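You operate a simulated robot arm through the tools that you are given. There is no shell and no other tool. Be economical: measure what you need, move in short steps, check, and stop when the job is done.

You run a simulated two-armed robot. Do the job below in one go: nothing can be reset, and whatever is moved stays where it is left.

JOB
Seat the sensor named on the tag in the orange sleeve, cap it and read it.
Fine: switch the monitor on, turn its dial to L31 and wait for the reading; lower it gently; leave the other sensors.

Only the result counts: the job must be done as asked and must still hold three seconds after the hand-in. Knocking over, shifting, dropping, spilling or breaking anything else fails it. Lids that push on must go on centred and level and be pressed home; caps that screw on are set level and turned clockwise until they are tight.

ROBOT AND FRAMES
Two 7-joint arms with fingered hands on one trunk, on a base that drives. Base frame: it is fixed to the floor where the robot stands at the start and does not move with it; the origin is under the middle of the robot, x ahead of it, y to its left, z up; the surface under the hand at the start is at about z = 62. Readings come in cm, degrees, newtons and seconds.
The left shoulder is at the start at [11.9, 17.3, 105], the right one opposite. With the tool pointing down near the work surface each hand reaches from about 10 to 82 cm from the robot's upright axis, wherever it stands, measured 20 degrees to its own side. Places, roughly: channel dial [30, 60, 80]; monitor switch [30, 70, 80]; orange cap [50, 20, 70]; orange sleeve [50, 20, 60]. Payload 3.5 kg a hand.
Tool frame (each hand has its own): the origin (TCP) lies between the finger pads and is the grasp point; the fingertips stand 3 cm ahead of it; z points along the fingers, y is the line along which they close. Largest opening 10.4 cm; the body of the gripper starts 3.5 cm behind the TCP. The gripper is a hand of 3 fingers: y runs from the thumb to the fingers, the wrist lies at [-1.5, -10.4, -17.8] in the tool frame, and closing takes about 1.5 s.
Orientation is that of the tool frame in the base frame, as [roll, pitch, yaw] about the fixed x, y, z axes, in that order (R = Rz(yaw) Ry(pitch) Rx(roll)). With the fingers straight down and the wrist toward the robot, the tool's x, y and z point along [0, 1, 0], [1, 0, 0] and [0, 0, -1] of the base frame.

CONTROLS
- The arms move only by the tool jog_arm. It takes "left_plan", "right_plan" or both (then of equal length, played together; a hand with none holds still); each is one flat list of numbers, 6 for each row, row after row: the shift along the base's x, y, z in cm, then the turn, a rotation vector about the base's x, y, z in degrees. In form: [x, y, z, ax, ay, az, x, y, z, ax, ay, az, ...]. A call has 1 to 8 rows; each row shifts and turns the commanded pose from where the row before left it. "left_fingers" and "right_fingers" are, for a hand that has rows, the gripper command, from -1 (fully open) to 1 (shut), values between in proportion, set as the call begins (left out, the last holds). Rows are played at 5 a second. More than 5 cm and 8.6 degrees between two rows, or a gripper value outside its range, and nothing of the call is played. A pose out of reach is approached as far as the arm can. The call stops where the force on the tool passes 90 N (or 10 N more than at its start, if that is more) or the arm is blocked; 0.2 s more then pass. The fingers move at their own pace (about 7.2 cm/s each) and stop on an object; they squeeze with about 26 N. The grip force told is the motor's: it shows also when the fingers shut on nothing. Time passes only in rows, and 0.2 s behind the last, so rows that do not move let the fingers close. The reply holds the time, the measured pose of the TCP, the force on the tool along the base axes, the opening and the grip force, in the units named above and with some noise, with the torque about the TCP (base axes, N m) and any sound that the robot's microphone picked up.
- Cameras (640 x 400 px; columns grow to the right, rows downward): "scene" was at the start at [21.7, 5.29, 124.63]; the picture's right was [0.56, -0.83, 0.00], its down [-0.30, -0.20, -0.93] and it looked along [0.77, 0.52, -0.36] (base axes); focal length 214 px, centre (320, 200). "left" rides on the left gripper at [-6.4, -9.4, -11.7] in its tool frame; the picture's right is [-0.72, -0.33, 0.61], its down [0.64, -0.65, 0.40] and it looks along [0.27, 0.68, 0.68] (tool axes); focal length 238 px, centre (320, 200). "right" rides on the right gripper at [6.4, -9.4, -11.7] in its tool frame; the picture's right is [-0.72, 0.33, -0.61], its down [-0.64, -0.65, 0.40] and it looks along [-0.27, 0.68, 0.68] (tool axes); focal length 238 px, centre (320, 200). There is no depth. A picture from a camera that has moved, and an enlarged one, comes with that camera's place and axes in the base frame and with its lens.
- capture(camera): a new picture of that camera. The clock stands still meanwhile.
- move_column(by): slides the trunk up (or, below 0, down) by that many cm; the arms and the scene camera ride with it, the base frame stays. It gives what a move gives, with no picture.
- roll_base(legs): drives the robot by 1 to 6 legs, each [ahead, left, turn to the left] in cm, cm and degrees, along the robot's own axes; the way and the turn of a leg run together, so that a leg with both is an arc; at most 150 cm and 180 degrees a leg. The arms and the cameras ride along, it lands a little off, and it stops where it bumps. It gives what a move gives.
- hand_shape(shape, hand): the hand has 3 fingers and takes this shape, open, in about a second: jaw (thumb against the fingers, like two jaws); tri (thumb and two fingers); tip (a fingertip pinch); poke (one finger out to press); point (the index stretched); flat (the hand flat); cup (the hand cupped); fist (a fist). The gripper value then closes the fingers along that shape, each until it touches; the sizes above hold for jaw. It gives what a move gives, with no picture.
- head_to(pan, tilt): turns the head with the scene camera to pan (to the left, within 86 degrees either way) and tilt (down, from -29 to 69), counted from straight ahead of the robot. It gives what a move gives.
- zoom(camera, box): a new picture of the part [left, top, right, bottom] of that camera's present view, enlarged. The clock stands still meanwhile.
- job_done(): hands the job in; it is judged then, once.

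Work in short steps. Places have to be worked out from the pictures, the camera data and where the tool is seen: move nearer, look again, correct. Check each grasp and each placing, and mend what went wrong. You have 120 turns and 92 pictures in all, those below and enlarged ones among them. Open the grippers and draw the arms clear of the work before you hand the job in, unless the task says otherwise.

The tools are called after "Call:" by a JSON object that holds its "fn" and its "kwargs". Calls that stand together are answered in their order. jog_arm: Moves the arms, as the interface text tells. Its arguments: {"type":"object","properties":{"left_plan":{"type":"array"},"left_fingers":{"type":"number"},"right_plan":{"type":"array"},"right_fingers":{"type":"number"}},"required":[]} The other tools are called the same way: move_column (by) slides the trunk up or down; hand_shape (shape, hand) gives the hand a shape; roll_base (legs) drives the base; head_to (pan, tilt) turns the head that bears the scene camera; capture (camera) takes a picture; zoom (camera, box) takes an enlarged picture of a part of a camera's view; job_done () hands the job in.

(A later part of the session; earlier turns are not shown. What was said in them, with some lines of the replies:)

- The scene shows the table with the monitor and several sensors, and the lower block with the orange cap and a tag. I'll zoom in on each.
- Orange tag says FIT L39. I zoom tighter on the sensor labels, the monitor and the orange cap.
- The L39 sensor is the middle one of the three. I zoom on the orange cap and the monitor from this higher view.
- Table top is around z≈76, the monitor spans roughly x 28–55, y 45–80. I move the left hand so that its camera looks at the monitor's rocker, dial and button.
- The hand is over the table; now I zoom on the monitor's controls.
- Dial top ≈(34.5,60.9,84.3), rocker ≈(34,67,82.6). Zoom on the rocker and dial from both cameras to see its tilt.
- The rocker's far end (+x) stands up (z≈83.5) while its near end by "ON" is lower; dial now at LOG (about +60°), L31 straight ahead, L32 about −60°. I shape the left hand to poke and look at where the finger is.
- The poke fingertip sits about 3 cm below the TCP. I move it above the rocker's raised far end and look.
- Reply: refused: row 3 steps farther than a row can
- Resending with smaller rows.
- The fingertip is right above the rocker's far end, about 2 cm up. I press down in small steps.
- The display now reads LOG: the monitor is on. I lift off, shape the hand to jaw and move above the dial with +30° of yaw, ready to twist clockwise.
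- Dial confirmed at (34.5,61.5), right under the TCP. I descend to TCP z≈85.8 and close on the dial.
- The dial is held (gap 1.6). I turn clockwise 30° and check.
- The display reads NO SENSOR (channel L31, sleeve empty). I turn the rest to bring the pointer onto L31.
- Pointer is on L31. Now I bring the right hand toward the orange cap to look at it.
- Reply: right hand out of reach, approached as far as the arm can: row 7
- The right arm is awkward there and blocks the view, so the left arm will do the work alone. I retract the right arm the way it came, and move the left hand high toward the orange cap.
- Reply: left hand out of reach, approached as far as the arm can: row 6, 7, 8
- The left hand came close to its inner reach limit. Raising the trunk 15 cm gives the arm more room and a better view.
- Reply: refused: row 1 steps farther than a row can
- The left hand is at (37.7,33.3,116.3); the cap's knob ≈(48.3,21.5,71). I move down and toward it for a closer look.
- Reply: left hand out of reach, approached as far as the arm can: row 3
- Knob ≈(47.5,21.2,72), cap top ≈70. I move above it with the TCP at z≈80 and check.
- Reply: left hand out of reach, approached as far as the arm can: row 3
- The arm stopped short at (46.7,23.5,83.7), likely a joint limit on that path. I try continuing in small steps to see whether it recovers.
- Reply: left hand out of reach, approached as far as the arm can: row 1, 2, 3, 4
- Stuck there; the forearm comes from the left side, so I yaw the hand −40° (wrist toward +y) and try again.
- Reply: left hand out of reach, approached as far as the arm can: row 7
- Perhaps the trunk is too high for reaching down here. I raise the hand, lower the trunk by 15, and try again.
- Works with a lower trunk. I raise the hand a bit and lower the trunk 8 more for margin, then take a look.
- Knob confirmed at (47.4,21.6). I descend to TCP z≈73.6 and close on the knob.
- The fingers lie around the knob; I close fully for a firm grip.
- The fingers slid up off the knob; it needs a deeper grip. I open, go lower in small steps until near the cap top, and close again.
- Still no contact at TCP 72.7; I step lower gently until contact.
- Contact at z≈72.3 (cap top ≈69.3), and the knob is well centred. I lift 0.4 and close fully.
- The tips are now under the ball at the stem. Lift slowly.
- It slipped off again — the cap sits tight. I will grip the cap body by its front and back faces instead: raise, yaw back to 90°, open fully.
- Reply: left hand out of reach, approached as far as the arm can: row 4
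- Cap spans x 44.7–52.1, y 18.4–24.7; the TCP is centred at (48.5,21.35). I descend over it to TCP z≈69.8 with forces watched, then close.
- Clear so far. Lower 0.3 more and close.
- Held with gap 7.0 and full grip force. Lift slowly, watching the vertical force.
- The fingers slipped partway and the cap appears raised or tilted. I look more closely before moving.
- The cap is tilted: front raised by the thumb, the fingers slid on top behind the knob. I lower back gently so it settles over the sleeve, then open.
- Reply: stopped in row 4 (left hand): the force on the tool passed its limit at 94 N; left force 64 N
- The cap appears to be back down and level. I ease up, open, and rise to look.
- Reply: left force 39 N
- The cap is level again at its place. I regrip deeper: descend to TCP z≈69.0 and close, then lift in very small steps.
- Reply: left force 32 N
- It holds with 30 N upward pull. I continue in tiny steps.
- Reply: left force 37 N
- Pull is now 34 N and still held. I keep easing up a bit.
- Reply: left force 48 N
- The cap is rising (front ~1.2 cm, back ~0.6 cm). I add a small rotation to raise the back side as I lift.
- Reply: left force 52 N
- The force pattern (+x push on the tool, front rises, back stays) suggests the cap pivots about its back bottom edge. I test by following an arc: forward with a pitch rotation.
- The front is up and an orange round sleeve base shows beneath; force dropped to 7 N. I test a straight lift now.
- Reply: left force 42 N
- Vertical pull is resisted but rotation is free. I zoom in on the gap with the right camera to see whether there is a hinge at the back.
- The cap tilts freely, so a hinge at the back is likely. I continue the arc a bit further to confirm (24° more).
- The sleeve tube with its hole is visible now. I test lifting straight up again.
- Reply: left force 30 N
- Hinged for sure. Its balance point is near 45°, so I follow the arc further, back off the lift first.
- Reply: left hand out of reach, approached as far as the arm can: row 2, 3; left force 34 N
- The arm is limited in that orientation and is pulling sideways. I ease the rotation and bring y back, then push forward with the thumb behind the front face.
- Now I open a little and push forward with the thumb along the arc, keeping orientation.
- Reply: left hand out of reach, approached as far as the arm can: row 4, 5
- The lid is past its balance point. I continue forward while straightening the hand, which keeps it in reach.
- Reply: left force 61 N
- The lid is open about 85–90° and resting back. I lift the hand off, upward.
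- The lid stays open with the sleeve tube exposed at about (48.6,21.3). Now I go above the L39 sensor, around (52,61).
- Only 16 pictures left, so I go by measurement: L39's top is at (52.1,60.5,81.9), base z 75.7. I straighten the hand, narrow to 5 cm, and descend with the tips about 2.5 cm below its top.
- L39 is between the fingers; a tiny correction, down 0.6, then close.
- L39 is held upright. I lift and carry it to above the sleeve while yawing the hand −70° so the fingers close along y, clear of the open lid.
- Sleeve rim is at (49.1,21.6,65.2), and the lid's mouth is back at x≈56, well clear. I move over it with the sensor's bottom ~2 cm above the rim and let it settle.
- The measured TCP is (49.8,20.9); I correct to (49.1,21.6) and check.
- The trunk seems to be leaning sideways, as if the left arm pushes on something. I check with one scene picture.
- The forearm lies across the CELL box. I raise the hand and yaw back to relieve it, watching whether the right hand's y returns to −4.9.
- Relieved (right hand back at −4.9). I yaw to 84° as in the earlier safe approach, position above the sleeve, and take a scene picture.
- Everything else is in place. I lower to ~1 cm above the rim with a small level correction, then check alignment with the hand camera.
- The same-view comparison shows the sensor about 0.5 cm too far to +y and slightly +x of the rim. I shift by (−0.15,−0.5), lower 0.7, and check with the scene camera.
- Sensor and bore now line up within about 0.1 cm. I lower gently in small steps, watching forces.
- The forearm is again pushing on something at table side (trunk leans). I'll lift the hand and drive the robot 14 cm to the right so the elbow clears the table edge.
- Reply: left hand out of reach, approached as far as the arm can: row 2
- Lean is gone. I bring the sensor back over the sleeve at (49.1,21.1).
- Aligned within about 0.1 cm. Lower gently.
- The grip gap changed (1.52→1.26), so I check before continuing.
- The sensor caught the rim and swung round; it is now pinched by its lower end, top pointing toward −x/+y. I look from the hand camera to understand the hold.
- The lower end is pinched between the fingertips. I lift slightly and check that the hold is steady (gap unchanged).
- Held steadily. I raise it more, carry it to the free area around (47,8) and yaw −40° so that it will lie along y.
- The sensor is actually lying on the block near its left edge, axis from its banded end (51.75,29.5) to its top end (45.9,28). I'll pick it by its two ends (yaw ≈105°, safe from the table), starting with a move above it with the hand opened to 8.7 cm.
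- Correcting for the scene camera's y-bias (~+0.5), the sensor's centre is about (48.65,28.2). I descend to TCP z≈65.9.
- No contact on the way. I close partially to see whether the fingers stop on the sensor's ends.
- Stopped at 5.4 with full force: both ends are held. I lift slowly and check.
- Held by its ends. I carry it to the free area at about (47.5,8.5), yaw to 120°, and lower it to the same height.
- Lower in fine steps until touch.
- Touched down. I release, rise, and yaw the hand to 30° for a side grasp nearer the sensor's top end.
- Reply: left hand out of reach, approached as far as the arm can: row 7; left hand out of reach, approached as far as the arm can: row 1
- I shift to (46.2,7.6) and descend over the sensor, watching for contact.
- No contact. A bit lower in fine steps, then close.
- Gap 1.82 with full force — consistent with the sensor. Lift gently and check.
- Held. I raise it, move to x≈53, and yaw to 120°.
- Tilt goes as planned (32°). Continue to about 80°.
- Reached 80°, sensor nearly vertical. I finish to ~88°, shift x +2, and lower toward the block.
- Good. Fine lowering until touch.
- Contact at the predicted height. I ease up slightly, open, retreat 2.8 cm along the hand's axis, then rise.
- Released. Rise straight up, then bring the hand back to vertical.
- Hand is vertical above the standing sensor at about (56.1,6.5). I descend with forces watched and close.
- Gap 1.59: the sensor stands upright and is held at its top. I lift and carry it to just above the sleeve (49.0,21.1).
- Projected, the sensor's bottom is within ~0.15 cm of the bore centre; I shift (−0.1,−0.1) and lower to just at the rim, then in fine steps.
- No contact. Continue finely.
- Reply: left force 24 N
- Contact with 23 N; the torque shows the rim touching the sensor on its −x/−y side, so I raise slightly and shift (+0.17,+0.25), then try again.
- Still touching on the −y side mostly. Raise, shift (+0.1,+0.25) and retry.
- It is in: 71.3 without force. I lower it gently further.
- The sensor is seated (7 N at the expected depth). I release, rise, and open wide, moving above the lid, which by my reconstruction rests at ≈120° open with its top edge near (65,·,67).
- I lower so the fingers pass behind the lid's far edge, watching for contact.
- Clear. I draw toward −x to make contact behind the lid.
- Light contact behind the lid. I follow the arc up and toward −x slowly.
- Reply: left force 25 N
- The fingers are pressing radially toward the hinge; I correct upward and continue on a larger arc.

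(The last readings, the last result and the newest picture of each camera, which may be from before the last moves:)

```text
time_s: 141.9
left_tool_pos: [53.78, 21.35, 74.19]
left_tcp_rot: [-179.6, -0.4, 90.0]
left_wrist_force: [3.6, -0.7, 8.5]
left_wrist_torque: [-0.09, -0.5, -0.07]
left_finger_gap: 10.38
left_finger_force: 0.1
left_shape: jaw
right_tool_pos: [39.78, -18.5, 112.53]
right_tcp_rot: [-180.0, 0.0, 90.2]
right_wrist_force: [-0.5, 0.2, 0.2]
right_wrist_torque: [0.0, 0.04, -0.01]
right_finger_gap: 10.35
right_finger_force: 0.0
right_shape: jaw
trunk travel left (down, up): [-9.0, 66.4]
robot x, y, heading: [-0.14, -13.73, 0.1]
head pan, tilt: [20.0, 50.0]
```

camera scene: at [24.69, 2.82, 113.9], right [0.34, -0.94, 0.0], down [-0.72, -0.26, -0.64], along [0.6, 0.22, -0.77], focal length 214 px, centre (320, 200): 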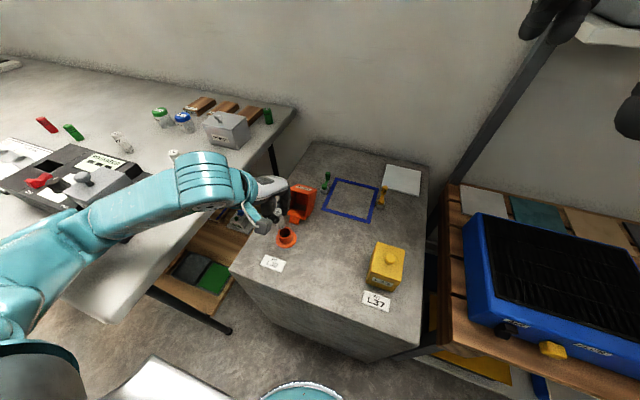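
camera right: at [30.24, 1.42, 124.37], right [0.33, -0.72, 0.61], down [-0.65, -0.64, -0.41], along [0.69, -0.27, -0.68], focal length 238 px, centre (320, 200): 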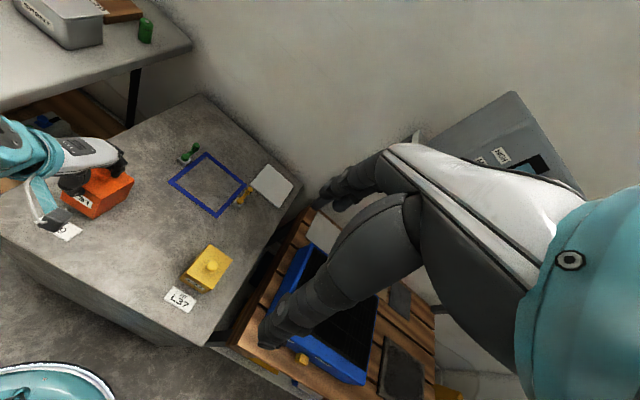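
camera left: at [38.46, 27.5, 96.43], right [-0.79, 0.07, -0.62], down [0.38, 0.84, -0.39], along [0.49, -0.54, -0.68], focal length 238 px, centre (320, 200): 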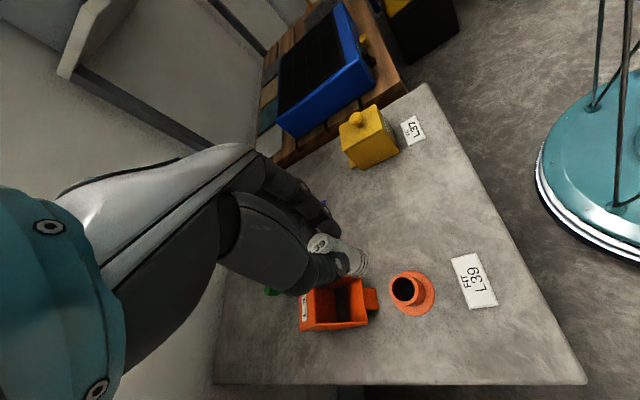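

The fingertips slipped over the lid's top edge. I back off, tilt the hand +25° so the fingers can hook deeper behind the edge without the palm touching, and go around again.

Call:
{"fn": "jog_arm", "kwargs": {"left_plan": [0, 0, 3, 0, 0, 0, 2, 0, 2, 0, 4, 0, 3, 0, 0, 0, 7, 0, 3, 0, 0, 0, 7, 0, 1.3, 0, 0, 0, 7, 0, 0, 0, -4, 0, 0, 0, 0, 0, -3, 0, 0, 0, 0, 0, 0, 0, 0, 0]}}

```text
time_s: 143.7
left_tool_pos: [63.03, 21.35, 72.44]
left_tcp_rot: [-154.7, -0.4, 89.9]
left_wrist_force: [-1.2, 0.1, -0.1]
left_wrist_torque: [-0.01, 0.0, 0.0]
left_finger_gap: 10.42
left_finger_force: 0.0
left_shape: jaw
right_tool_pos: [39.82, -18.49, 112.51]
right_tcp_rot: [180.0, 0.0, 90.1]
right_wrist_force: [-0.3, 0.0, 0.2]
right_wrist_torque: [0.01, 0.0, -0.01]
right_finger_gap: 10.37
right_finger_force: 0.0
right_shape: jaw
trunk travel left (down, up): [-9.0, 66.4]
robot x, y, heading: [-0.09, -14.0, 0.1]
head pan, tilt: [20.0, 50.0]
```

Call:
{"fn": "jog_arm", "kwargs": {"left_plan": [0, 0, -1.5, 0, 0, 0, 0, 0, -1.3, 0, 0, 0, 0, 0, -0.8, 0, 0, 0, -0.3, 0, 0, 0, 0, 0, -0.3, 0, 0, 0, 0, 0, -0.3, 0, 0.1, 0, 0, 0, 0, 0, 0, 0, 0, 0]}}

```text
time_s: 145.3
left_tool_pos: [62.18, 21.11, 68.77]
left_tcp_rot: [-154.7, -0.4, 89.8]
left_wrist_force: [0.7, -0.5, -0.1]
left_wrist_torque: [0.03, 0.0, -0.02]
left_finger_gap: 10.42
left_finger_force: 0.1
left_shape: jaw
right_tool_pos: [39.84, -18.45, 112.41]
right_tcp_rot: [-180.0, 0.0, 90.2]
right_wrist_force: [0.6, -0.9, -0.5]
right_wrist_torque: [0.0, -0.01, 0.0]
right_finger_gap: 10.38
right_finger_force: 0.0
right_shape: jaw
trunk travel left (down, up): [-9.0, 66.4]
robot x, y, heading: [-0.14, -13.56, -0.0]
head pan, tilt: [20.0, 50.0]
```

No contact yet; I follow the computed arc with the deeper hook.

Call:
{"fn": "jog_arm", "kwargs": {"left_plan": [-0.7, 0, 0.1, 0, 0, 0, -0.7, 0, 0.5, 0, 0, 0, -0.8, 0, 1.3, 0, 0, 0, -0.9, 0, 1.4, 0, 0, 0, -1.1, 0, 1.1, 0, 0, 0, -1.1, 0, 0.9, 0, 0, 0, -1.2, 0, 0.8, 0, 0, 0]}}

```text
time_s: 146.9
left_tool_pos: [56.1, 21.05, 75.03]
left_tcp_rot: [-155.6, -0.4, 90.1]
left_wrist_force: [23.5, 1.0, 20.9]
left_wrist_torque: [0.37, -2.54, 0.0]
left_finger_gap: 10.4
left_finger_force: 0.0
left_shape: jaw
right_tool_pos: [39.97, -18.59, 112.54]
right_tcp_rot: [180.0, 0.0, 90.3]
right_wrist_force: [-0.6, 0.3, -0.4]
right_wrist_torque: [0.01, 0.0, 0.0]
right_finger_gap: 10.39
right_finger_force: 0.1
right_shape: jaw
trunk travel left (down, up): [-9.0, 66.4]
robot x, y, heading: [0.13, -13.46, 0.4]
head pan, tilt: [20.0, 50.0]
```

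I use the last picture on both the lid and the display.

Call:
{"fn": "zoom", "kwargs": {"camera": "scene", "box": [20, 120, 308, 300]}}

```text
2.22 times, centred on (164, 210) of scene
camera zoom: at [24.65, -10.99, 113.95], right [0.34, -0.94, 0.0], down [-0.72, -0.26, -0.64], along [0.6, 0.22, -0.77], focal length 477 px, centre (667, 178)
```

zoom: 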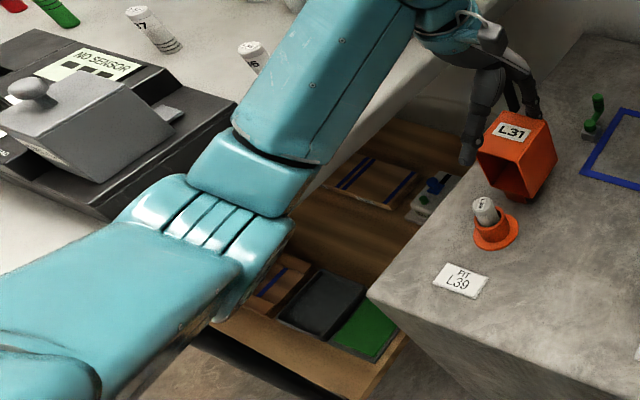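

The picture shows the sensor seated in the sleeve and the lid lifted to ≈75–80° with the fingers behind its edge. I relieve the radial push and continue along the arc.

Call:
{"fn": "jog_arm", "kwargs": {"left_plan": [0.2, 0, 0.6, 0, 0, 0, -0.8, 0, 0.5, 0, 0, 0, -1, 0, 0.4, 0, 0, 0, -1, 0, 0.3, 0, 0, 0, -1.1, 0, 0.1, 0, 0, 0, -1.1, 0, 0, 0, 0, 0]}}

```text
time_s: 148.3
left_tool_pos: [51.57, 21.13, 77.43]
left_tcp_rot: [-156.6, -0.4, 90.1]
left_wrist_force: [24.2, 0.8, 41.9]
left_wrist_torque: [0.54, -4.79, 0.04]
left_finger_gap: 10.38
left_finger_force: 0.0
left_shape: jaw
right_tool_pos: [39.7, -18.66, 112.58]
right_tcp_rot: [179.9, -0.1, 90.3]
right_wrist_force: [1.2, -0.9, 0.0]
right_wrist_torque: [-0.03, 0.0, 0.01]
right_finger_gap: 10.37
right_finger_force: 0.1
right_shape: jaw
trunk travel left (down, up): [-9.0, 66.4]
robot x, y, heading: [0.07, -14.16, 0.1]
head pan, tilt: [20.0, 50.0]
```

I relieve the push, narrow the jaw so the thumb follows in front of the lid, and co-rotate the hand about the hinge.

Call:
{"fn": "jog_arm", "kwargs": {"left_plan": [0, 0, 0.8, 0, 0, 0, 0, 0, 0, 0, 0, 0, -2, 0, -0.2, 0, -8, 0, -2, 0, -0.6, 0, -8, 0, -2, 0, -0.9, 0, -8, 0], "left_fingers": -0.2}}

```text
time_s: 149.5
left_tool_pos: [45.08, 21.22, 76.07]
left_tcp_rot: [-178.9, -0.5, 90.1]
left_wrist_force: [-0.9, 0.1, 1.6]
left_wrist_torque: [0.03, -0.01, 0.01]
left_finger_gap: 6.21
left_finger_force: 0.0
left_shape: jaw
right_tool_pos: [39.82, -18.57, 112.55]
right_tcp_rot: [-179.9, 0.0, 90.2]
right_wrist_force: [0.1, -0.2, -0.7]
right_wrist_torque: [0.02, 0.01, -0.01]
right_finger_gap: 10.38
right_finger_force: 0.1
right_shape: jaw
trunk travel left (down, up): [-9.0, 66.4]
robot x, y, heading: [0.1, -13.84, 0.0]
head pan, tilt: [20.0, 50.0]
```

No load now. I lift, close the fingers, and probe straight down over the knob: contact near TCP 75 would mean the lid is closed.

Call:
{"fn": "jog_arm", "kwargs": {"left_plan": [0, 0, 4, 0, 0, 0, 1.6, 0, 0, 0, 0, 0, 1.6, 0, 0, 0, 0, 0, 0, 0, 0, 0, 0, 0, 0, 0, -2.5, 0, 0, 0, 0, 0, -0.9, 0, 0, 0, 0, 0, -0.4, 0, 0, 0, 0, 0, -0.4, 0, 0, 0], "left_fingers": 1.0}}

```text
time_s: 151.3
left_tool_pos: [48.21, 21.21, 75.58]
left_tcp_rot: [-178.8, -0.4, 90.1]
left_wrist_force: [0.0, -0.9, -0.6]
left_wrist_torque: [0.01, 0.01, 0.03]
left_finger_gap: 1.06
left_finger_force: 25.7
left_shape: jaw
right_tool_pos: [39.82, -18.51, 112.47]
right_tcp_rot: [-180.0, 0.0, 90.2]
right_wrist_force: [0.0, -0.4, -0.5]
right_wrist_torque: [0.02, 0.04, -0.03]
right_finger_gap: 10.39
right_finger_force: 0.1
right_shape: jaw
trunk travel left (down, up): [-9.0, 66.4]
robot x, y, heading: [-0.35, -13.62, -0.0]
head pan, tilt: [20.0, 50.0]
```

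Now fine steps down.

Call:
{"fn": "jog_arm", "kwargs": {"left_plan": [0, 0, -0.3, 0, 0, 0, 0, 0, -0.3, 0, 0, 0, 0, 0, -0.3, 0, 0, 0, 0, 0, -0.3, 0, 0, 0, 0, 0, -0.2, 0, 0, 0, 0, 0, -0.2, 0, 0, 0, 0, 0, 0, 0, 0, 0]}}

```text
time_s: 152.9
left_tool_pos: [48.16, 21.11, 73.91]
left_tcp_rot: [-178.7, -0.3, 90.0]
left_wrist_force: [-0.4, 0.8, 0.2]
left_wrist_torque: [0.0, 0.01, 0.02]
left_finger_gap: 1.04
left_finger_force: 25.9
left_shape: jaw
right_tool_pos: [39.9, -18.56, 112.56]
right_tcp_rot: [-180.0, 0.0, 90.2]
right_wrist_force: [0.0, 0.3, -0.9]
right_wrist_torque: [-0.01, -0.03, 0.01]
right_finger_gap: 10.37
right_finger_force: 0.1
right_shape: jaw
trunk travel left (down, up): [-9.0, 66.4]
robot x, y, heading: [0.04, -13.9, 0.2]
head pan, tilt: [20.0, 50.0]
```

The lid isn't closed (it fell back). I go round again with closed fingers, offset in y from the knob, tilted, hooking from behind.

Call:
{"fn": "jog_arm", "kwargs": {"left_plan": [0, 0, 4.5, 0, 0, 0, 4.5, -0.6, 1, 0, 5, 0, 4.5, -0.7, 0, 0, 7, 0, 4.5, -0.7, 0, 0, 7, 0, 4.5, -0.7, 0, 0, 6, 0, 1.6, 0, 0, 0, 0, 0, 0, 0, -4.5, 0, 0, 0, 0, 0, -4, 0, 0, 0], "left_fingers": 1.0}}

Call:
{"fn": "jog_arm", "kwargs": {"left_plan": [0, 0, -2, 0, 0, 0, 0, 0, -1.5, 0, 0, 0, 0, 0, -0.7, 0, 0, 0, -0.4, 0, 0, 0, 0, 0, -0.4, 0, 0, 0, 0, 0, 0, 0, 0, 0, 0, 0]}}

```text
time_s: 154.7
left_tool_pos: [67.98, 18.62, 71.38]
left_tcp_rot: [-153.9, -0.4, 89.9]
left_wrist_force: [-0.2, -0.5, -0.8]
left_wrist_torque: [-0.05, 0.0, 0.01]
left_finger_gap: 1.03
left_finger_force: 25.8
left_shape: jaw
right_tool_pos: [39.92, -18.55, 112.42]
right_tcp_rot: [-180.0, -0.1, 90.2]
right_wrist_force: [0.5, -0.5, -0.2]
right_wrist_torque: [-0.07, -0.01, -0.02]
right_finger_gap: 10.4
right_finger_force: 0.0
right_shape: jaw
trunk travel left (down, up): [-9.0, 66.4]
robot x, y, heading: [-0.23, -13.54, 0.2]
head pan, tilt: [20.0, 50.0]
```

```text
time_s: 156.1
left_tool_pos: [66.97, 18.82, 67.05]
left_tcp_rot: [-153.9, -0.6, 90.1]
left_wrist_force: [4.2, 19.4, 14.8]
left_wrist_torque: [0.33, -0.47, 0.54]
left_finger_gap: 1.02
left_finger_force: 26.6
left_shape: jaw
right_tool_pos: [39.78, -18.44, 112.54]
right_tcp_rot: [180.0, 0.0, 90.2]
right_wrist_force: [-0.2, 0.1, 0.1]
right_wrist_torque: [-0.01, -0.01, -0.01]
right_finger_gap: 10.39
right_finger_force: 0.1
right_shape: jaw
trunk travel left (down, up): [-9.0, 66.4]
robot x, y, heading: [0.05, -13.76, 0.2]
head pan, tilt: [20.0, 50.0]
```

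A sideways contact here (probably the green stamp next to the lid): I rise at once and come down on the other side, y≈23.5.

Call:
{"fn": "jog_arm", "kwargs": {"left_plan": [0, 0, 1, 0, 0, 0, 0, 0, 3, 0, 0, 0, 0.4, 1.5, 2, 0, 0, 0, 0.3, 3.2, 0, 0, 0, 0, 0, 0, -2, 0, 0, 0, 0, 0, -2.5, 0, 0, 0, 0, 0, -1, 0, 0, 0, 0, 0, 0, 0, 0, 0]}}

Call:
{"fn": "jog_arm", "kwargs": {"left_plan": [0, 0, -0.5, 0, 0, 0, -0.3, 0, -0.3, 0, 0, 0, -0.3, 0, 0, 0, 0, 0, -0.3, 0, 0, 0, 0, 0, 0, 0, 0, 0, 0, 0]}}

```text
time_s: 157.9
left_tool_pos: [67.81, 23.05, 67.47]
left_tcp_rot: [-153.7, -0.5, 89.8]
left_wrist_force: [1.0, -0.3, -0.7]
left_wrist_torque: [-0.02, 0.02, -0.01]
left_finger_gap: 1.01
left_finger_force: 26.1
left_shape: jaw
right_tool_pos: [39.9, -18.56, 112.53]
right_tcp_rot: [180.0, 0.0, 90.1]
right_wrist_force: [-0.6, -1.0, 0.3]
right_wrist_torque: [0.02, 0.01, -0.03]
right_finger_gap: 10.37
right_finger_force: 0.1
right_shape: jaw
trunk travel left (down, up): [-9.0, 66.4]
robot x, y, heading: [0.16, -13.47, 0.2]
head pan, tilt: [20.0, 50.0]
```

```text
time_s: 159.1
left_tool_pos: [66.83, 23.14, 66.57]
left_tcp_rot: [-153.7, -0.4, 89.9]
left_wrist_force: [-0.1, 0.1, 0.0]
left_wrist_torque: [0.01, 0.0, -0.03]
left_finger_gap: 0.96
left_finger_force: 26.2
left_shape: jaw
right_tool_pos: [39.82, -18.5, 112.44]
right_tcp_rot: [-180.0, 0.0, 90.2]
right_wrist_force: [0.4, 0.4, -0.3]
right_wrist_torque: [-0.03, 0.02, -0.01]
right_finger_gap: 10.39
right_finger_force: 0.1
right_shape: jaw
trunk travel left (down, up): [-9.0, 66.4]
robot x, y, heading: [-0.16, -13.29, 0.1]
head pan, tilt: [20.0, 50.0]
```

Clear contact-free start. Now I co-rotate the hand about the hinge to lift the lid over.

Call:
{"fn": "jog_arm", "kwargs": {"left_plan": [-0.68, -0.1, 1.6, 0, -8, 0, -0.92, -0.1, 1.56, 0, -8, 0, -1.12, -0.1, 1.42, 0, -8, 0, -1.31, -0.1, 1.26, 0, -8, 0, -1.47, -0.1, 1.08, 0, -8, 0, -1.61, -0.1, 0.86, 0, -8, 0, -1.7, 0, 0.62, 0, -6, 0, -1.77, 0, 0.4, 0, -6, 0]}}

Call:
{"fn": "jog_arm", "kwargs": {"left_plan": [-1.7, 0, 0.15, 0, -5, 0, -1.6, 0, -0.1, 0, -4, 0, -1.4, 0, -0.3, 0, -3, 0, -1.3, 0, -0.5, 0, 0, 0, -1.2, 0, -0.6, 0, 0, 0, 0, 0, 0, 0, 0, 0]}}

```text
time_s: 160.9
left_tool_pos: [56.01, 22.74, 75.31]
left_tcp_rot: [146.1, -0.4, 90.4]
left_wrist_force: [-1.2, 0.2, -0.2]
left_wrist_torque: [-0.03, 0.02, 0.0]
left_finger_gap: 0.99
left_finger_force: 25.7
left_shape: jaw
right_tool_pos: [39.81, -18.69, 112.54]
right_tcp_rot: [-180.0, 0.0, 90.2]
right_wrist_force: [0.3, 0.4, 0.9]
right_wrist_torque: [-0.01, -0.02, -0.04]
right_finger_gap: 10.38
right_finger_force: 0.0
right_shape: jaw
trunk travel left (down, up): [-9.0, 66.4]
robot x, y, heading: [0.3, -13.82, 0.1]
head pan, tilt: [20.0, 50.0]
```

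```text
time_s: 162.3
left_tool_pos: [48.96, 22.72, 74.1]
left_tcp_rot: [134.2, -0.2, 90.4]
left_wrist_force: [-0.6, -0.8, -0.9]
left_wrist_torque: [0.03, -0.04, 0.01]
left_finger_gap: 1.01
left_finger_force: 26.3
left_shape: jaw
right_tool_pos: [39.83, -18.53, 112.47]
right_tcp_rot: [179.9, 0.0, 90.2]
right_wrist_force: [0.1, 0.8, -0.4]
right_wrist_torque: [0.0, 0.02, 0.0]
right_finger_gap: 10.37
right_finger_force: 0.1
right_shape: jaw
trunk travel left (down, up): [-9.0, 66.4]
robot x, y, heading: [0.27, -13.85, 0.2]
head pan, tilt: [20.0, 50.0]
5 turns are left
```

The sweep passed just outside the lid's edge. I repeat the earlier working hook (open jaw, +25° tilt), then keep that tilt and carry the lid over along the arc.

Call:
{"fn": "jog_arm", "kwargs": {"left_plan": [0, 0, 4, 0, 8, 0, 0, 0, 2, 0, 8, 0, 2.3, -0.25, 0, 0, 8, 0, 2.3, -0.25, 0, 0, 8, 0, 2.3, -0.25, 0, 0, 8, 0, 2.3, -0.25, 0, 0, 8, 0, 2.3, -0.25, 0, 0, 8, 0, 2.3, -0.25, 0, 0, 8, 0], "left_fingers": -1.0}}

Call:
{"fn": "jog_arm", "kwargs": {"left_plan": [0.2, 0, -2, 0, 7, 0, 0, 0, -4, 0, 0, 0, 0, 0, -3, 0, 0, 0, 0, 0, -1.3, 0, 0, 0, 0, 0, -0.9, 0, 0, 0, -0.3, 0, 0, 0, 0, 0, -0.3, 0, 0, 0, 0, 0, 0, 0, 0, 0, 0, 0]}}

Call:
{"fn": "jog_arm", "kwargs": {"left_plan": [-0.7, 0, 0.1, 0, 0, 0, -0.7, 0, 0.5, 0, 0, 0, -0.8, 0, 1.3, 0, 0, 0, -0.9, 0, 1.4, 0, 0, 0, -1.1, 0, 1.1, 0, 0, 0, -1.1, 0, 0.9, 0, 0, 0, -1.2, 0, 0.8, 0, 0, 0]}}

Call:
{"fn": "jog_arm", "kwargs": {"left_plan": [0.2, 0, 0.6, 0, 0, 0, -0.8, 0, 0.5, 0, 0, 0, -1, 0, 0.4, 0, 0, 0, -1, 0, 0.3, 0, 0, 0, -1.1, 0, 0.1, 0, 0, 0, -1.1, 0, 0, 0, 0, 0]}}

Call:
{"fn": "jog_arm", "kwargs": {"left_plan": [0, 0, 0.3, 0, 0, 0, -1.1, 0, 0.1, 0, 0, 0, -1.1, 0, 0, 0, 0, 0, -1.1, 0, 0, 0, 0, 0, -1.1, 0, -0.1, 0, 0, 0, -1.1, 0, -0.2, 0, 0, 0, -1.1, 0, -0.3, 0, 0, 0]}}

```text
time_s: 164.1
left_tool_pos: [63.47, 21.15, 79.57]
left_tcp_rot: [-161.5, -0.5, 90.0]
left_wrist_force: [-0.2, 0.8, 1.0]
left_wrist_torque: [-0.02, 0.03, 0.02]
left_finger_gap: 10.35
left_finger_force: 0.1
left_shape: jaw
left hand out of reach, approached as far as the arm can: row 2
right_tool_pos: [40.01, -18.47, 112.59]
right_tcp_rot: [180.0, 0.0, 90.3]
right_wrist_force: [0.5, -0.3, -0.3]
right_wrist_torque: [-0.01, -0.03, -0.01]
right_finger_gap: 10.38
right_finger_force: 0.0
right_shape: jaw
trunk travel left (down, up): [-9.0, 66.4]
robot x, y, heading: [-0.05, -13.87, 0.2]
head pan, tilt: [20.0, 50.0]
```

```text
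time_s: 165.9
left_tool_pos: [62.72, 21.44, 68.56]
left_tcp_rot: [-154.8, -0.4, 89.9]
left_wrist_force: [0.0, -0.2, 0.1]
left_wrist_torque: [0.01, 0.01, 0.02]
left_finger_gap: 10.37
left_finger_force: 0.1
left_shape: jaw
right_tool_pos: [39.93, -18.53, 112.55]
right_tcp_rot: [180.0, 0.0, 90.2]
right_wrist_force: [0.1, -0.2, -0.8]
right_wrist_torque: [-0.01, 0.02, 0.0]
right_finger_gap: 10.37
right_finger_force: 0.1
right_shape: jaw
trunk travel left (down, up): [-9.0, 66.4]
robot x, y, heading: [0.04, -13.78, 0.2]
head pan, tilt: [20.0, 50.0]
```

```text
time_s: 167.5
left_tool_pos: [56.23, 21.56, 74.74]
left_tcp_rot: [-154.8, -0.5, 89.9]
left_wrist_force: [-0.4, 0.7, -0.3]
left_wrist_torque: [0.01, 0.01, 0.03]
left_finger_gap: 10.37
left_finger_force: 0.0
left_shape: jaw
right_tool_pos: [39.92, -18.53, 112.58]
right_tcp_rot: [179.9, 0.0, 90.2]
right_wrist_force: [-0.6, -0.4, 0.0]
right_wrist_torque: [-0.02, -0.01, 0.0]
right_finger_gap: 10.33
right_finger_force: 0.0
right_shape: jaw
trunk travel left (down, up): [-9.0, 66.4]
robot x, y, heading: [-0.16, -13.66, 0.1]
head pan, tilt: [20.0, 50.0]
```

```text
time_s: 168.9
left_tool_pos: [51.42, 21.45, 76.62]
left_tcp_rot: [-154.7, -0.5, 89.9]
left_wrist_force: [0.0, 0.3, -0.7]
left_wrist_torque: [0.02, 0.01, 0.02]
left_finger_gap: 10.38
left_finger_force: 0.0
left_shape: jaw
right_tool_pos: [39.84, -18.5, 112.5]
right_tcp_rot: [179.9, 0.0, 90.2]
right_wrist_force: [0.2, 0.0, 1.2]
right_wrist_torque: [0.02, 0.0, 0.01]
right_finger_gap: 10.38
right_finger_force: 0.1
right_shape: jaw
trunk travel left (down, up): [-9.0, 66.4]
robot x, y, heading: [-0.04, -14.2, 0.4]
head pan, tilt: [20.0, 50.0]
```

```text
time_s: 170.5
left_tool_pos: [44.86, 21.4, 76.34]
left_tcp_rot: [-154.9, -0.3, 89.9]
left_wrist_force: [2.1, -0.2, 0.4]
left_wrist_torque: [0.01, -0.15, 0.01]
left_finger_gap: 10.38
left_finger_force: 0.1
left_shape: jaw
right_tool_pos: [39.89, -18.58, 112.56]
right_tcp_rot: [-179.9, 0.0, 90.2]
right_wrist_force: [-0.5, -0.7, -0.1]
right_wrist_torque: [0.02, 0.01, -0.02]
right_finger_gap: 10.4
right_finger_force: 0.2
right_shape: jaw
trunk travel left (down, up): [-9.0, 66.4]
robot x, y, heading: [-0.0, -13.68, 0.1]
head pan, tilt: [20.0, 50.0]
4 turns are left
```

No resistance along the whole sweep, and at the end a light touch on the knob at its closed position (≈48.4, z≈71.4): the lid is closed. I straighten the hand, close the fingers, and press gently down on the knob.

Call:
{"fn": "jog_arm", "kwargs": {"left_plan": [0, 0, 2.5, 0, 0, 0, 0, 0, 1, 0, -8, 0, 1, 0, 0, 0, -8, 0, 1, 0, 0, 0, -8, 0, 0.7, 0.1, 0, 0, -1, 0, 0, 0, 0, 0, 0, 0, 0, 0, -1, 0, 0, 0], "left_fingers": 1.0}}

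Call:
{"fn": "jog_arm", "kwargs": {"left_plan": [0, 0, -2, 0, 0, 0, 0, 0, -1.2, 0, 0, 0, 0, 0, -0.4, 0, 0, 0, 0, 0, -0.3, 0, 0, 0, 0, 0, -0.3, 0, 0, 0, 0, 0, -0.3, 0, 0, 0, 0, 0, 0, 0, 0, 0]}}

```text
time_s: 172.1
left_tool_pos: [47.49, 21.26, 78.9]
left_tcp_rot: [-179.8, -0.5, 90.1]
left_wrist_force: [0.7, -0.4, 0.1]
left_wrist_torque: [0.02, 0.01, -0.04]
left_finger_gap: 1.54
left_finger_force: 26.5
left_shape: jaw
right_tool_pos: [39.81, -18.69, 112.39]
right_tcp_rot: [179.9, 0.0, 90.2]
right_wrist_force: [-0.5, -0.3, 0.3]
right_wrist_torque: [0.02, 0.0, 0.01]
right_finger_gap: 10.37
right_finger_force: 0.1
right_shape: jaw
trunk travel left (down, up): [-9.0, 66.4]
robot x, y, heading: [-0.25, -13.6, 0.2]
head pan, tilt: [20.0, 50.0]
```

```text
time_s: 173.7
left_tool_pos: [47.54, 21.45, 74.27]
left_tcp_rot: [-179.6, -0.4, 90.2]
left_wrist_force: [0.7, -0.1, -0.1]
left_wrist_torque: [0.02, 0.02, 0.0]
left_finger_gap: 1.51
left_finger_force: 26.2
left_shape: jaw
right_tool_pos: [39.89, -18.61, 112.5]
right_tcp_rot: [-179.9, -0.1, 90.2]
right_wrist_force: [0.2, -0.1, 0.2]
right_wrist_torque: [0.01, 0.0, 0.0]
right_finger_gap: 10.38
right_finger_force: 0.1
right_shape: jaw
trunk travel left (down, up): [-9.0, 66.4]
robot x, y, heading: [0.37, -13.57, 0.2]
head pan, tilt: [20.0, 50.0]
3 turns are left
```

I continue the gentle press downward in small steps.

Call:
{"fn": "jog_arm", "kwargs": {"left_plan": [0, 0, -0.3, 0, 0, 0, 0, 0, -0.3, 0, 0, 0, 0, 0, -0.3, 0, 0, 0, 0, 0, -0.3, 0, 0, 0, 0, 0, -0.3, 0, 0, 0, 0, 0, 0, 0, 0, 0]}}

Call:
{"fn": "jog_arm", "kwargs": {"left_plan": [0, 0, -0.3, 0, 0, 0, 0, 0, -0.3, 0, 0, 0, 0, 0, -0.2, 0, 0, 0, 0, 0, -0.2, 0, 0, 0, 0, 0, 0, 0, 0, 0]}}

```text
time_s: 175.1
left_tool_pos: [47.51, 21.47, 72.84]
left_tcp_rot: [-179.7, -0.4, 90.1]
left_wrist_force: [0.6, 0.3, -0.4]
left_wrist_torque: [0.01, -0.04, 0.01]
left_finger_gap: 1.52
left_finger_force: 25.8
left_shape: jaw
right_tool_pos: [39.84, -18.59, 112.44]
right_tcp_rot: [179.9, 0.1, 90.2]
right_wrist_force: [0.4, -0.8, -0.1]
right_wrist_torque: [0.0, -0.03, 0.02]
right_finger_gap: 10.38
right_finger_force: 0.1
right_shape: jaw
trunk travel left (down, up): [-9.0, 66.4]
robot x, y, heading: [0.4, -13.55, 0.1]
head pan, tilt: [20.0, 50.0]
```

```text
time_s: 176.3
left_tool_pos: [47.43, 21.43, 72.3]
left_tcp_rot: [179.6, -0.5, 90.1]
left_wrist_force: [1.6, 0.6, 33.6]
left_wrist_torque: [-0.26, -1.03, 0.04]
left_finger_gap: 1.7
left_finger_force: 25.7
left_shape: jaw
right_tool_pos: [39.65, -18.75, 112.55]
right_tcp_rot: [179.8, -0.1, 90.2]
right_wrist_force: [0.2, -0.5, -0.1]
right_wrist_torque: [0.02, 0.0, -0.02]
right_finger_gap: 10.38
right_finger_force: 0.1
right_shape: jaw
trunk travel left (down, up): [-9.0, 66.4]
robot x, y, heading: [0.02, -13.78, 0.1]
head pan, tilt: [20.0, 50.0]
2 turns are left
```

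Contact comes exactly at the height of the closed cap's top (TCP 72.3, as measured at the start): the lid is shut and pressed with 34 N. I open the hand, rise clear, and wait for the reading.

Call:
{"fn": "jog_arm", "kwargs": {"left_plan": [0, 0, 0.4, 0, 0, 0, 0, 0, 0, 0, 0, 0, 0, 0, 0, 0, 0, 0, 0, 0, 0, 0, 0, 0, 0, 0, 1, 0, 0, 0, 0, 0, 3, 0, 0, 0, 0, 0, 4, 0, 0, 0, 0, 0, 4.5, 0, 0, 0], "left_fingers": -0.5}}

Call:
{"fn": "jog_arm", "kwargs": {"left_plan": [0, 0, 4.5, 0, 0, 0, 0, 0, 4.5, 0, 0, 0, 0, 0, 4, 0, 0, 0, 0, 0, 0, 0, 0, 0, 0, 0, 0, 0, 0, 0, 0, 0, 0, 0, 0, 0, 0, 0, 0, 0, 0, 0, 0, 0, 0, 0, 0, 0]}}

Call:
{"fn": "jog_arm", "kwargs": {"left_plan": [0, 0, 0, 0, 0, 0, 0, 0, 0, 0, 0, 0, 0, 0, 0, 0, 0, 0, 0, 0, 0, 0, 0, 0, 0, 0, 0, 0, 0, 0, 0, 0, 0, 0, 0, 0, 0, 0, 0, 0, 0, 0, 0, 0, 0, 0, 0, 0]}}

Call:
{"fn": "jog_arm", "kwargs": {"left_plan": [0, 0, 0, 0, 0, 0, 0, 0, 0, 0, 0, 0, 0, 0, 0, 0, 0, 0, 0, 0, 0, 0, 0, 0, 0, 0, 0, 0, 0, 0, 0, 0, 0, 0, 0, 0, 0, 0, 0, 0, 0, 0, 0, 0, 0, 0, 0, 0]}}

Call:
{"fn": "jog_arm", "kwargs": {"left_plan": [0, 0, 0, 0, 0, 0, 0, 0, 0, 0, 0, 0, 0, 0, 0, 0, 0, 0, 0, 0, 0, 0, 0, 0, 0, 0, 0, 0, 0, 0, 0, 0, 0, 0, 0, 0, 0, 0, 0, 0, 0, 0, 0, 0, 0, 0, 0, 0]}}

Call:
{"fn": "jog_arm", "kwargs": {"left_plan": [0, 0, 0, 0, 0, 0, 0, 0, 0, 0, 0, 0, 0, 0, 0, 0, 0, 0, 0, 0, 0, 0, 0, 0, 0, 0, 0, 0, 0, 0, 0, 0, 0, 0, 0, 0, 0, 0, 0, 0, 0, 0, 0, 0, 0, 0, 0, 0]}}

```text
time_s: 178.1
left_tool_pos: [47.34, 21.41, 84.48]
left_tcp_rot: [-179.7, -0.4, 90.1]
left_wrist_force: [0.4, -1.0, 0.4]
left_wrist_torque: [0.01, -0.02, -0.02]
left_finger_gap: 7.78
left_finger_force: 0.1
left_shape: jaw
right_tool_pos: [39.89, -18.48, 112.48]
right_tcp_rot: [-179.9, 0.1, 90.1]
right_wrist_force: [-0.2, 0.0, 0.0]
right_wrist_torque: [-0.02, 0.02, -0.04]
right_finger_gap: 10.38
right_finger_force: 0.0
right_shape: jaw
trunk travel left (down, up): [-9.0, 66.4]
robot x, y, heading: [0.17, -13.77, 0.1]
head pan, tilt: [20.0, 50.0]
```

```text
time_s: 179.9
left_tool_pos: [47.72, 21.64, 97.73]
left_tcp_rot: [-179.8, -0.5, 90.1]
left_wrist_force: [0.3, 0.5, -0.9]
left_wrist_torque: [-0.02, 0.04, -0.03]
left_finger_gap: 7.77
left_finger_force: 0.0
left_shape: jaw
right_tool_pos: [39.91, -18.53, 112.63]
right_tcp_rot: [180.0, 0.0, 90.2]
right_wrist_force: [1.0, 0.1, 0.4]
right_wrist_torque: [0.02, 0.0, -0.02]
right_finger_gap: 10.36
right_finger_force: 0.0
right_shape: jaw
trunk travel left (down, up): [-9.0, 66.4]
robot x, y, heading: [0.04, -13.53, 0.0]
head pan, tilt: [20.0, 50.0]
```

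```text
time_s: 181.7
left_tool_pos: [47.85, 21.81, 97.77]
left_tcp_rot: [-179.8, -0.4, 90.1]
left_wrist_force: [0.4, 0.7, -0.8]
left_wrist_torque: [-0.03, -0.03, -0.03]
left_finger_gap: 7.78
left_finger_force: 0.0
left_shape: jaw
right_tool_pos: [39.9, -18.41, 112.5]
right_tcp_rot: [-179.9, 0.0, 90.2]
right_wrist_force: [0.3, -0.5, 1.2]
right_wrist_torque: [-0.01, -0.01, 0.0]
right_finger_gap: 10.39
right_finger_force: 0.1
right_shape: jaw
trunk travel left (down, up): [-9.0, 66.4]
robot x, y, heading: [-0.01, -13.7, 0.3]
head pan, tilt: [20.0, 50.0]
```

```text
time_s: 183.5
left_tool_pos: [47.7, 21.72, 97.6]
left_tcp_rot: [-179.7, -0.4, 90.1]
left_wrist_force: [0.1, 0.1, -0.3]
left_wrist_torque: [-0.01, 0.03, -0.01]
left_finger_gap: 7.82
left_finger_force: 0.1
left_shape: jaw
right_tool_pos: [39.92, -18.44, 112.62]
right_tcp_rot: [-180.0, 0.0, 90.2]
right_wrist_force: [-0.8, 0.0, 0.4]
right_wrist_torque: [-0.02, 0.01, 0.04]
right_finger_gap: 10.42
right_finger_force: 0.1
right_shape: jaw
trunk travel left (down, up): [-9.0, 66.4]
robot x, y, heading: [0.2, -13.44, -0.2]
head pan, tilt: [20.0, 50.0]
```

```text
time_s: 185.3
left_tool_pos: [47.88, 21.63, 97.74]
left_tcp_rot: [-179.8, -0.4, 90.1]
left_wrist_force: [0.2, -0.7, 0.0]
left_wrist_torque: [0.02, 0.02, 0.0]
left_finger_gap: 7.78
left_finger_force: 0.1
left_shape: jaw
right_tool_pos: [39.92, -18.54, 112.45]
right_tcp_rot: [180.0, 0.0, 90.2]
right_wrist_force: [-0.7, -0.4, -0.7]
right_wrist_torque: [0.0, -0.01, -0.03]
right_finger_gap: 10.37
right_finger_force: 0.1
right_shape: jaw
trunk travel left (down, up): [-9.0, 66.4]
robot x, y, heading: [0.1, -14.16, -0.2]
head pan, tilt: [20.0, 50.0]
```

```text
time_s: 187.1
left_tool_pos: [47.82, 21.7, 97.77]
left_tcp_rot: [-179.8, -0.4, 90.1]
left_wrist_force: [0.4, 0.0, 1.4]
left_wrist_torque: [0.02, 0.01, 0.0]
left_finger_gap: 7.79
left_finger_force: 0.1
left_shape: jaw
right_tool_pos: [39.86, -18.53, 112.48]
right_tcp_rot: [-180.0, 0.0, 90.3]
right_wrist_force: [0.9, -0.1, 0.9]
right_wrist_torque: [-0.01, 0.0, -0.01]
right_finger_gap: 10.37
right_finger_force: 0.0
right_shape: jaw
trunk travel left (down, up): [-9.0, 66.4]
robot x, y, heading: [-0.1, -13.92, -0.3]
head pan, tilt: [20.0, 50.0]
1 turns are left
```

The arms are clear and the grippers open; I hand the job in.

Call:
{"fn": "job_done", "kwargs": {}}

```text
The job is handed in.
```

I handed the job in, but I ran out of pictures and could not confirm the last part: whether the lid is properly shut and whether the monitor shows a reading.

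- **Monitor:** it is switched on and the dial is on L31. The last picture still read NO SENSOR; that was with L39 seated but the lid not yet closed. I then waited about 7 seconds without being able to see the display. I did not press the READ button.
- **Sensor:** L39, the one named on the orange tag, was seated in the orange sleeve in that last picture. It did not go in gently the first time: it caught the rim and fell onto the block. I stood it back up and then lowered it in slowly.
- **Lid:** I judge it closed because pressing down met resistance at the same height as the closed cap at the start. Other readings did not fit: an earlier probe over the knob met nothing, and the fingers seemed to close on something about the width of the sensor. The lid may also have dropped shut rather than being lowered.
- **Possible disturbance:** my forearm pressed across the CELL box on the monitor while I was placing the sensor. The monitor looked unmoved in a picture between the two contacts. The hand also hit something beside the lid, probably the green stamp, with about 20 N sideways, and I don't know whether it moved.
- **Other sensors:** I did not handle L36 or L37.
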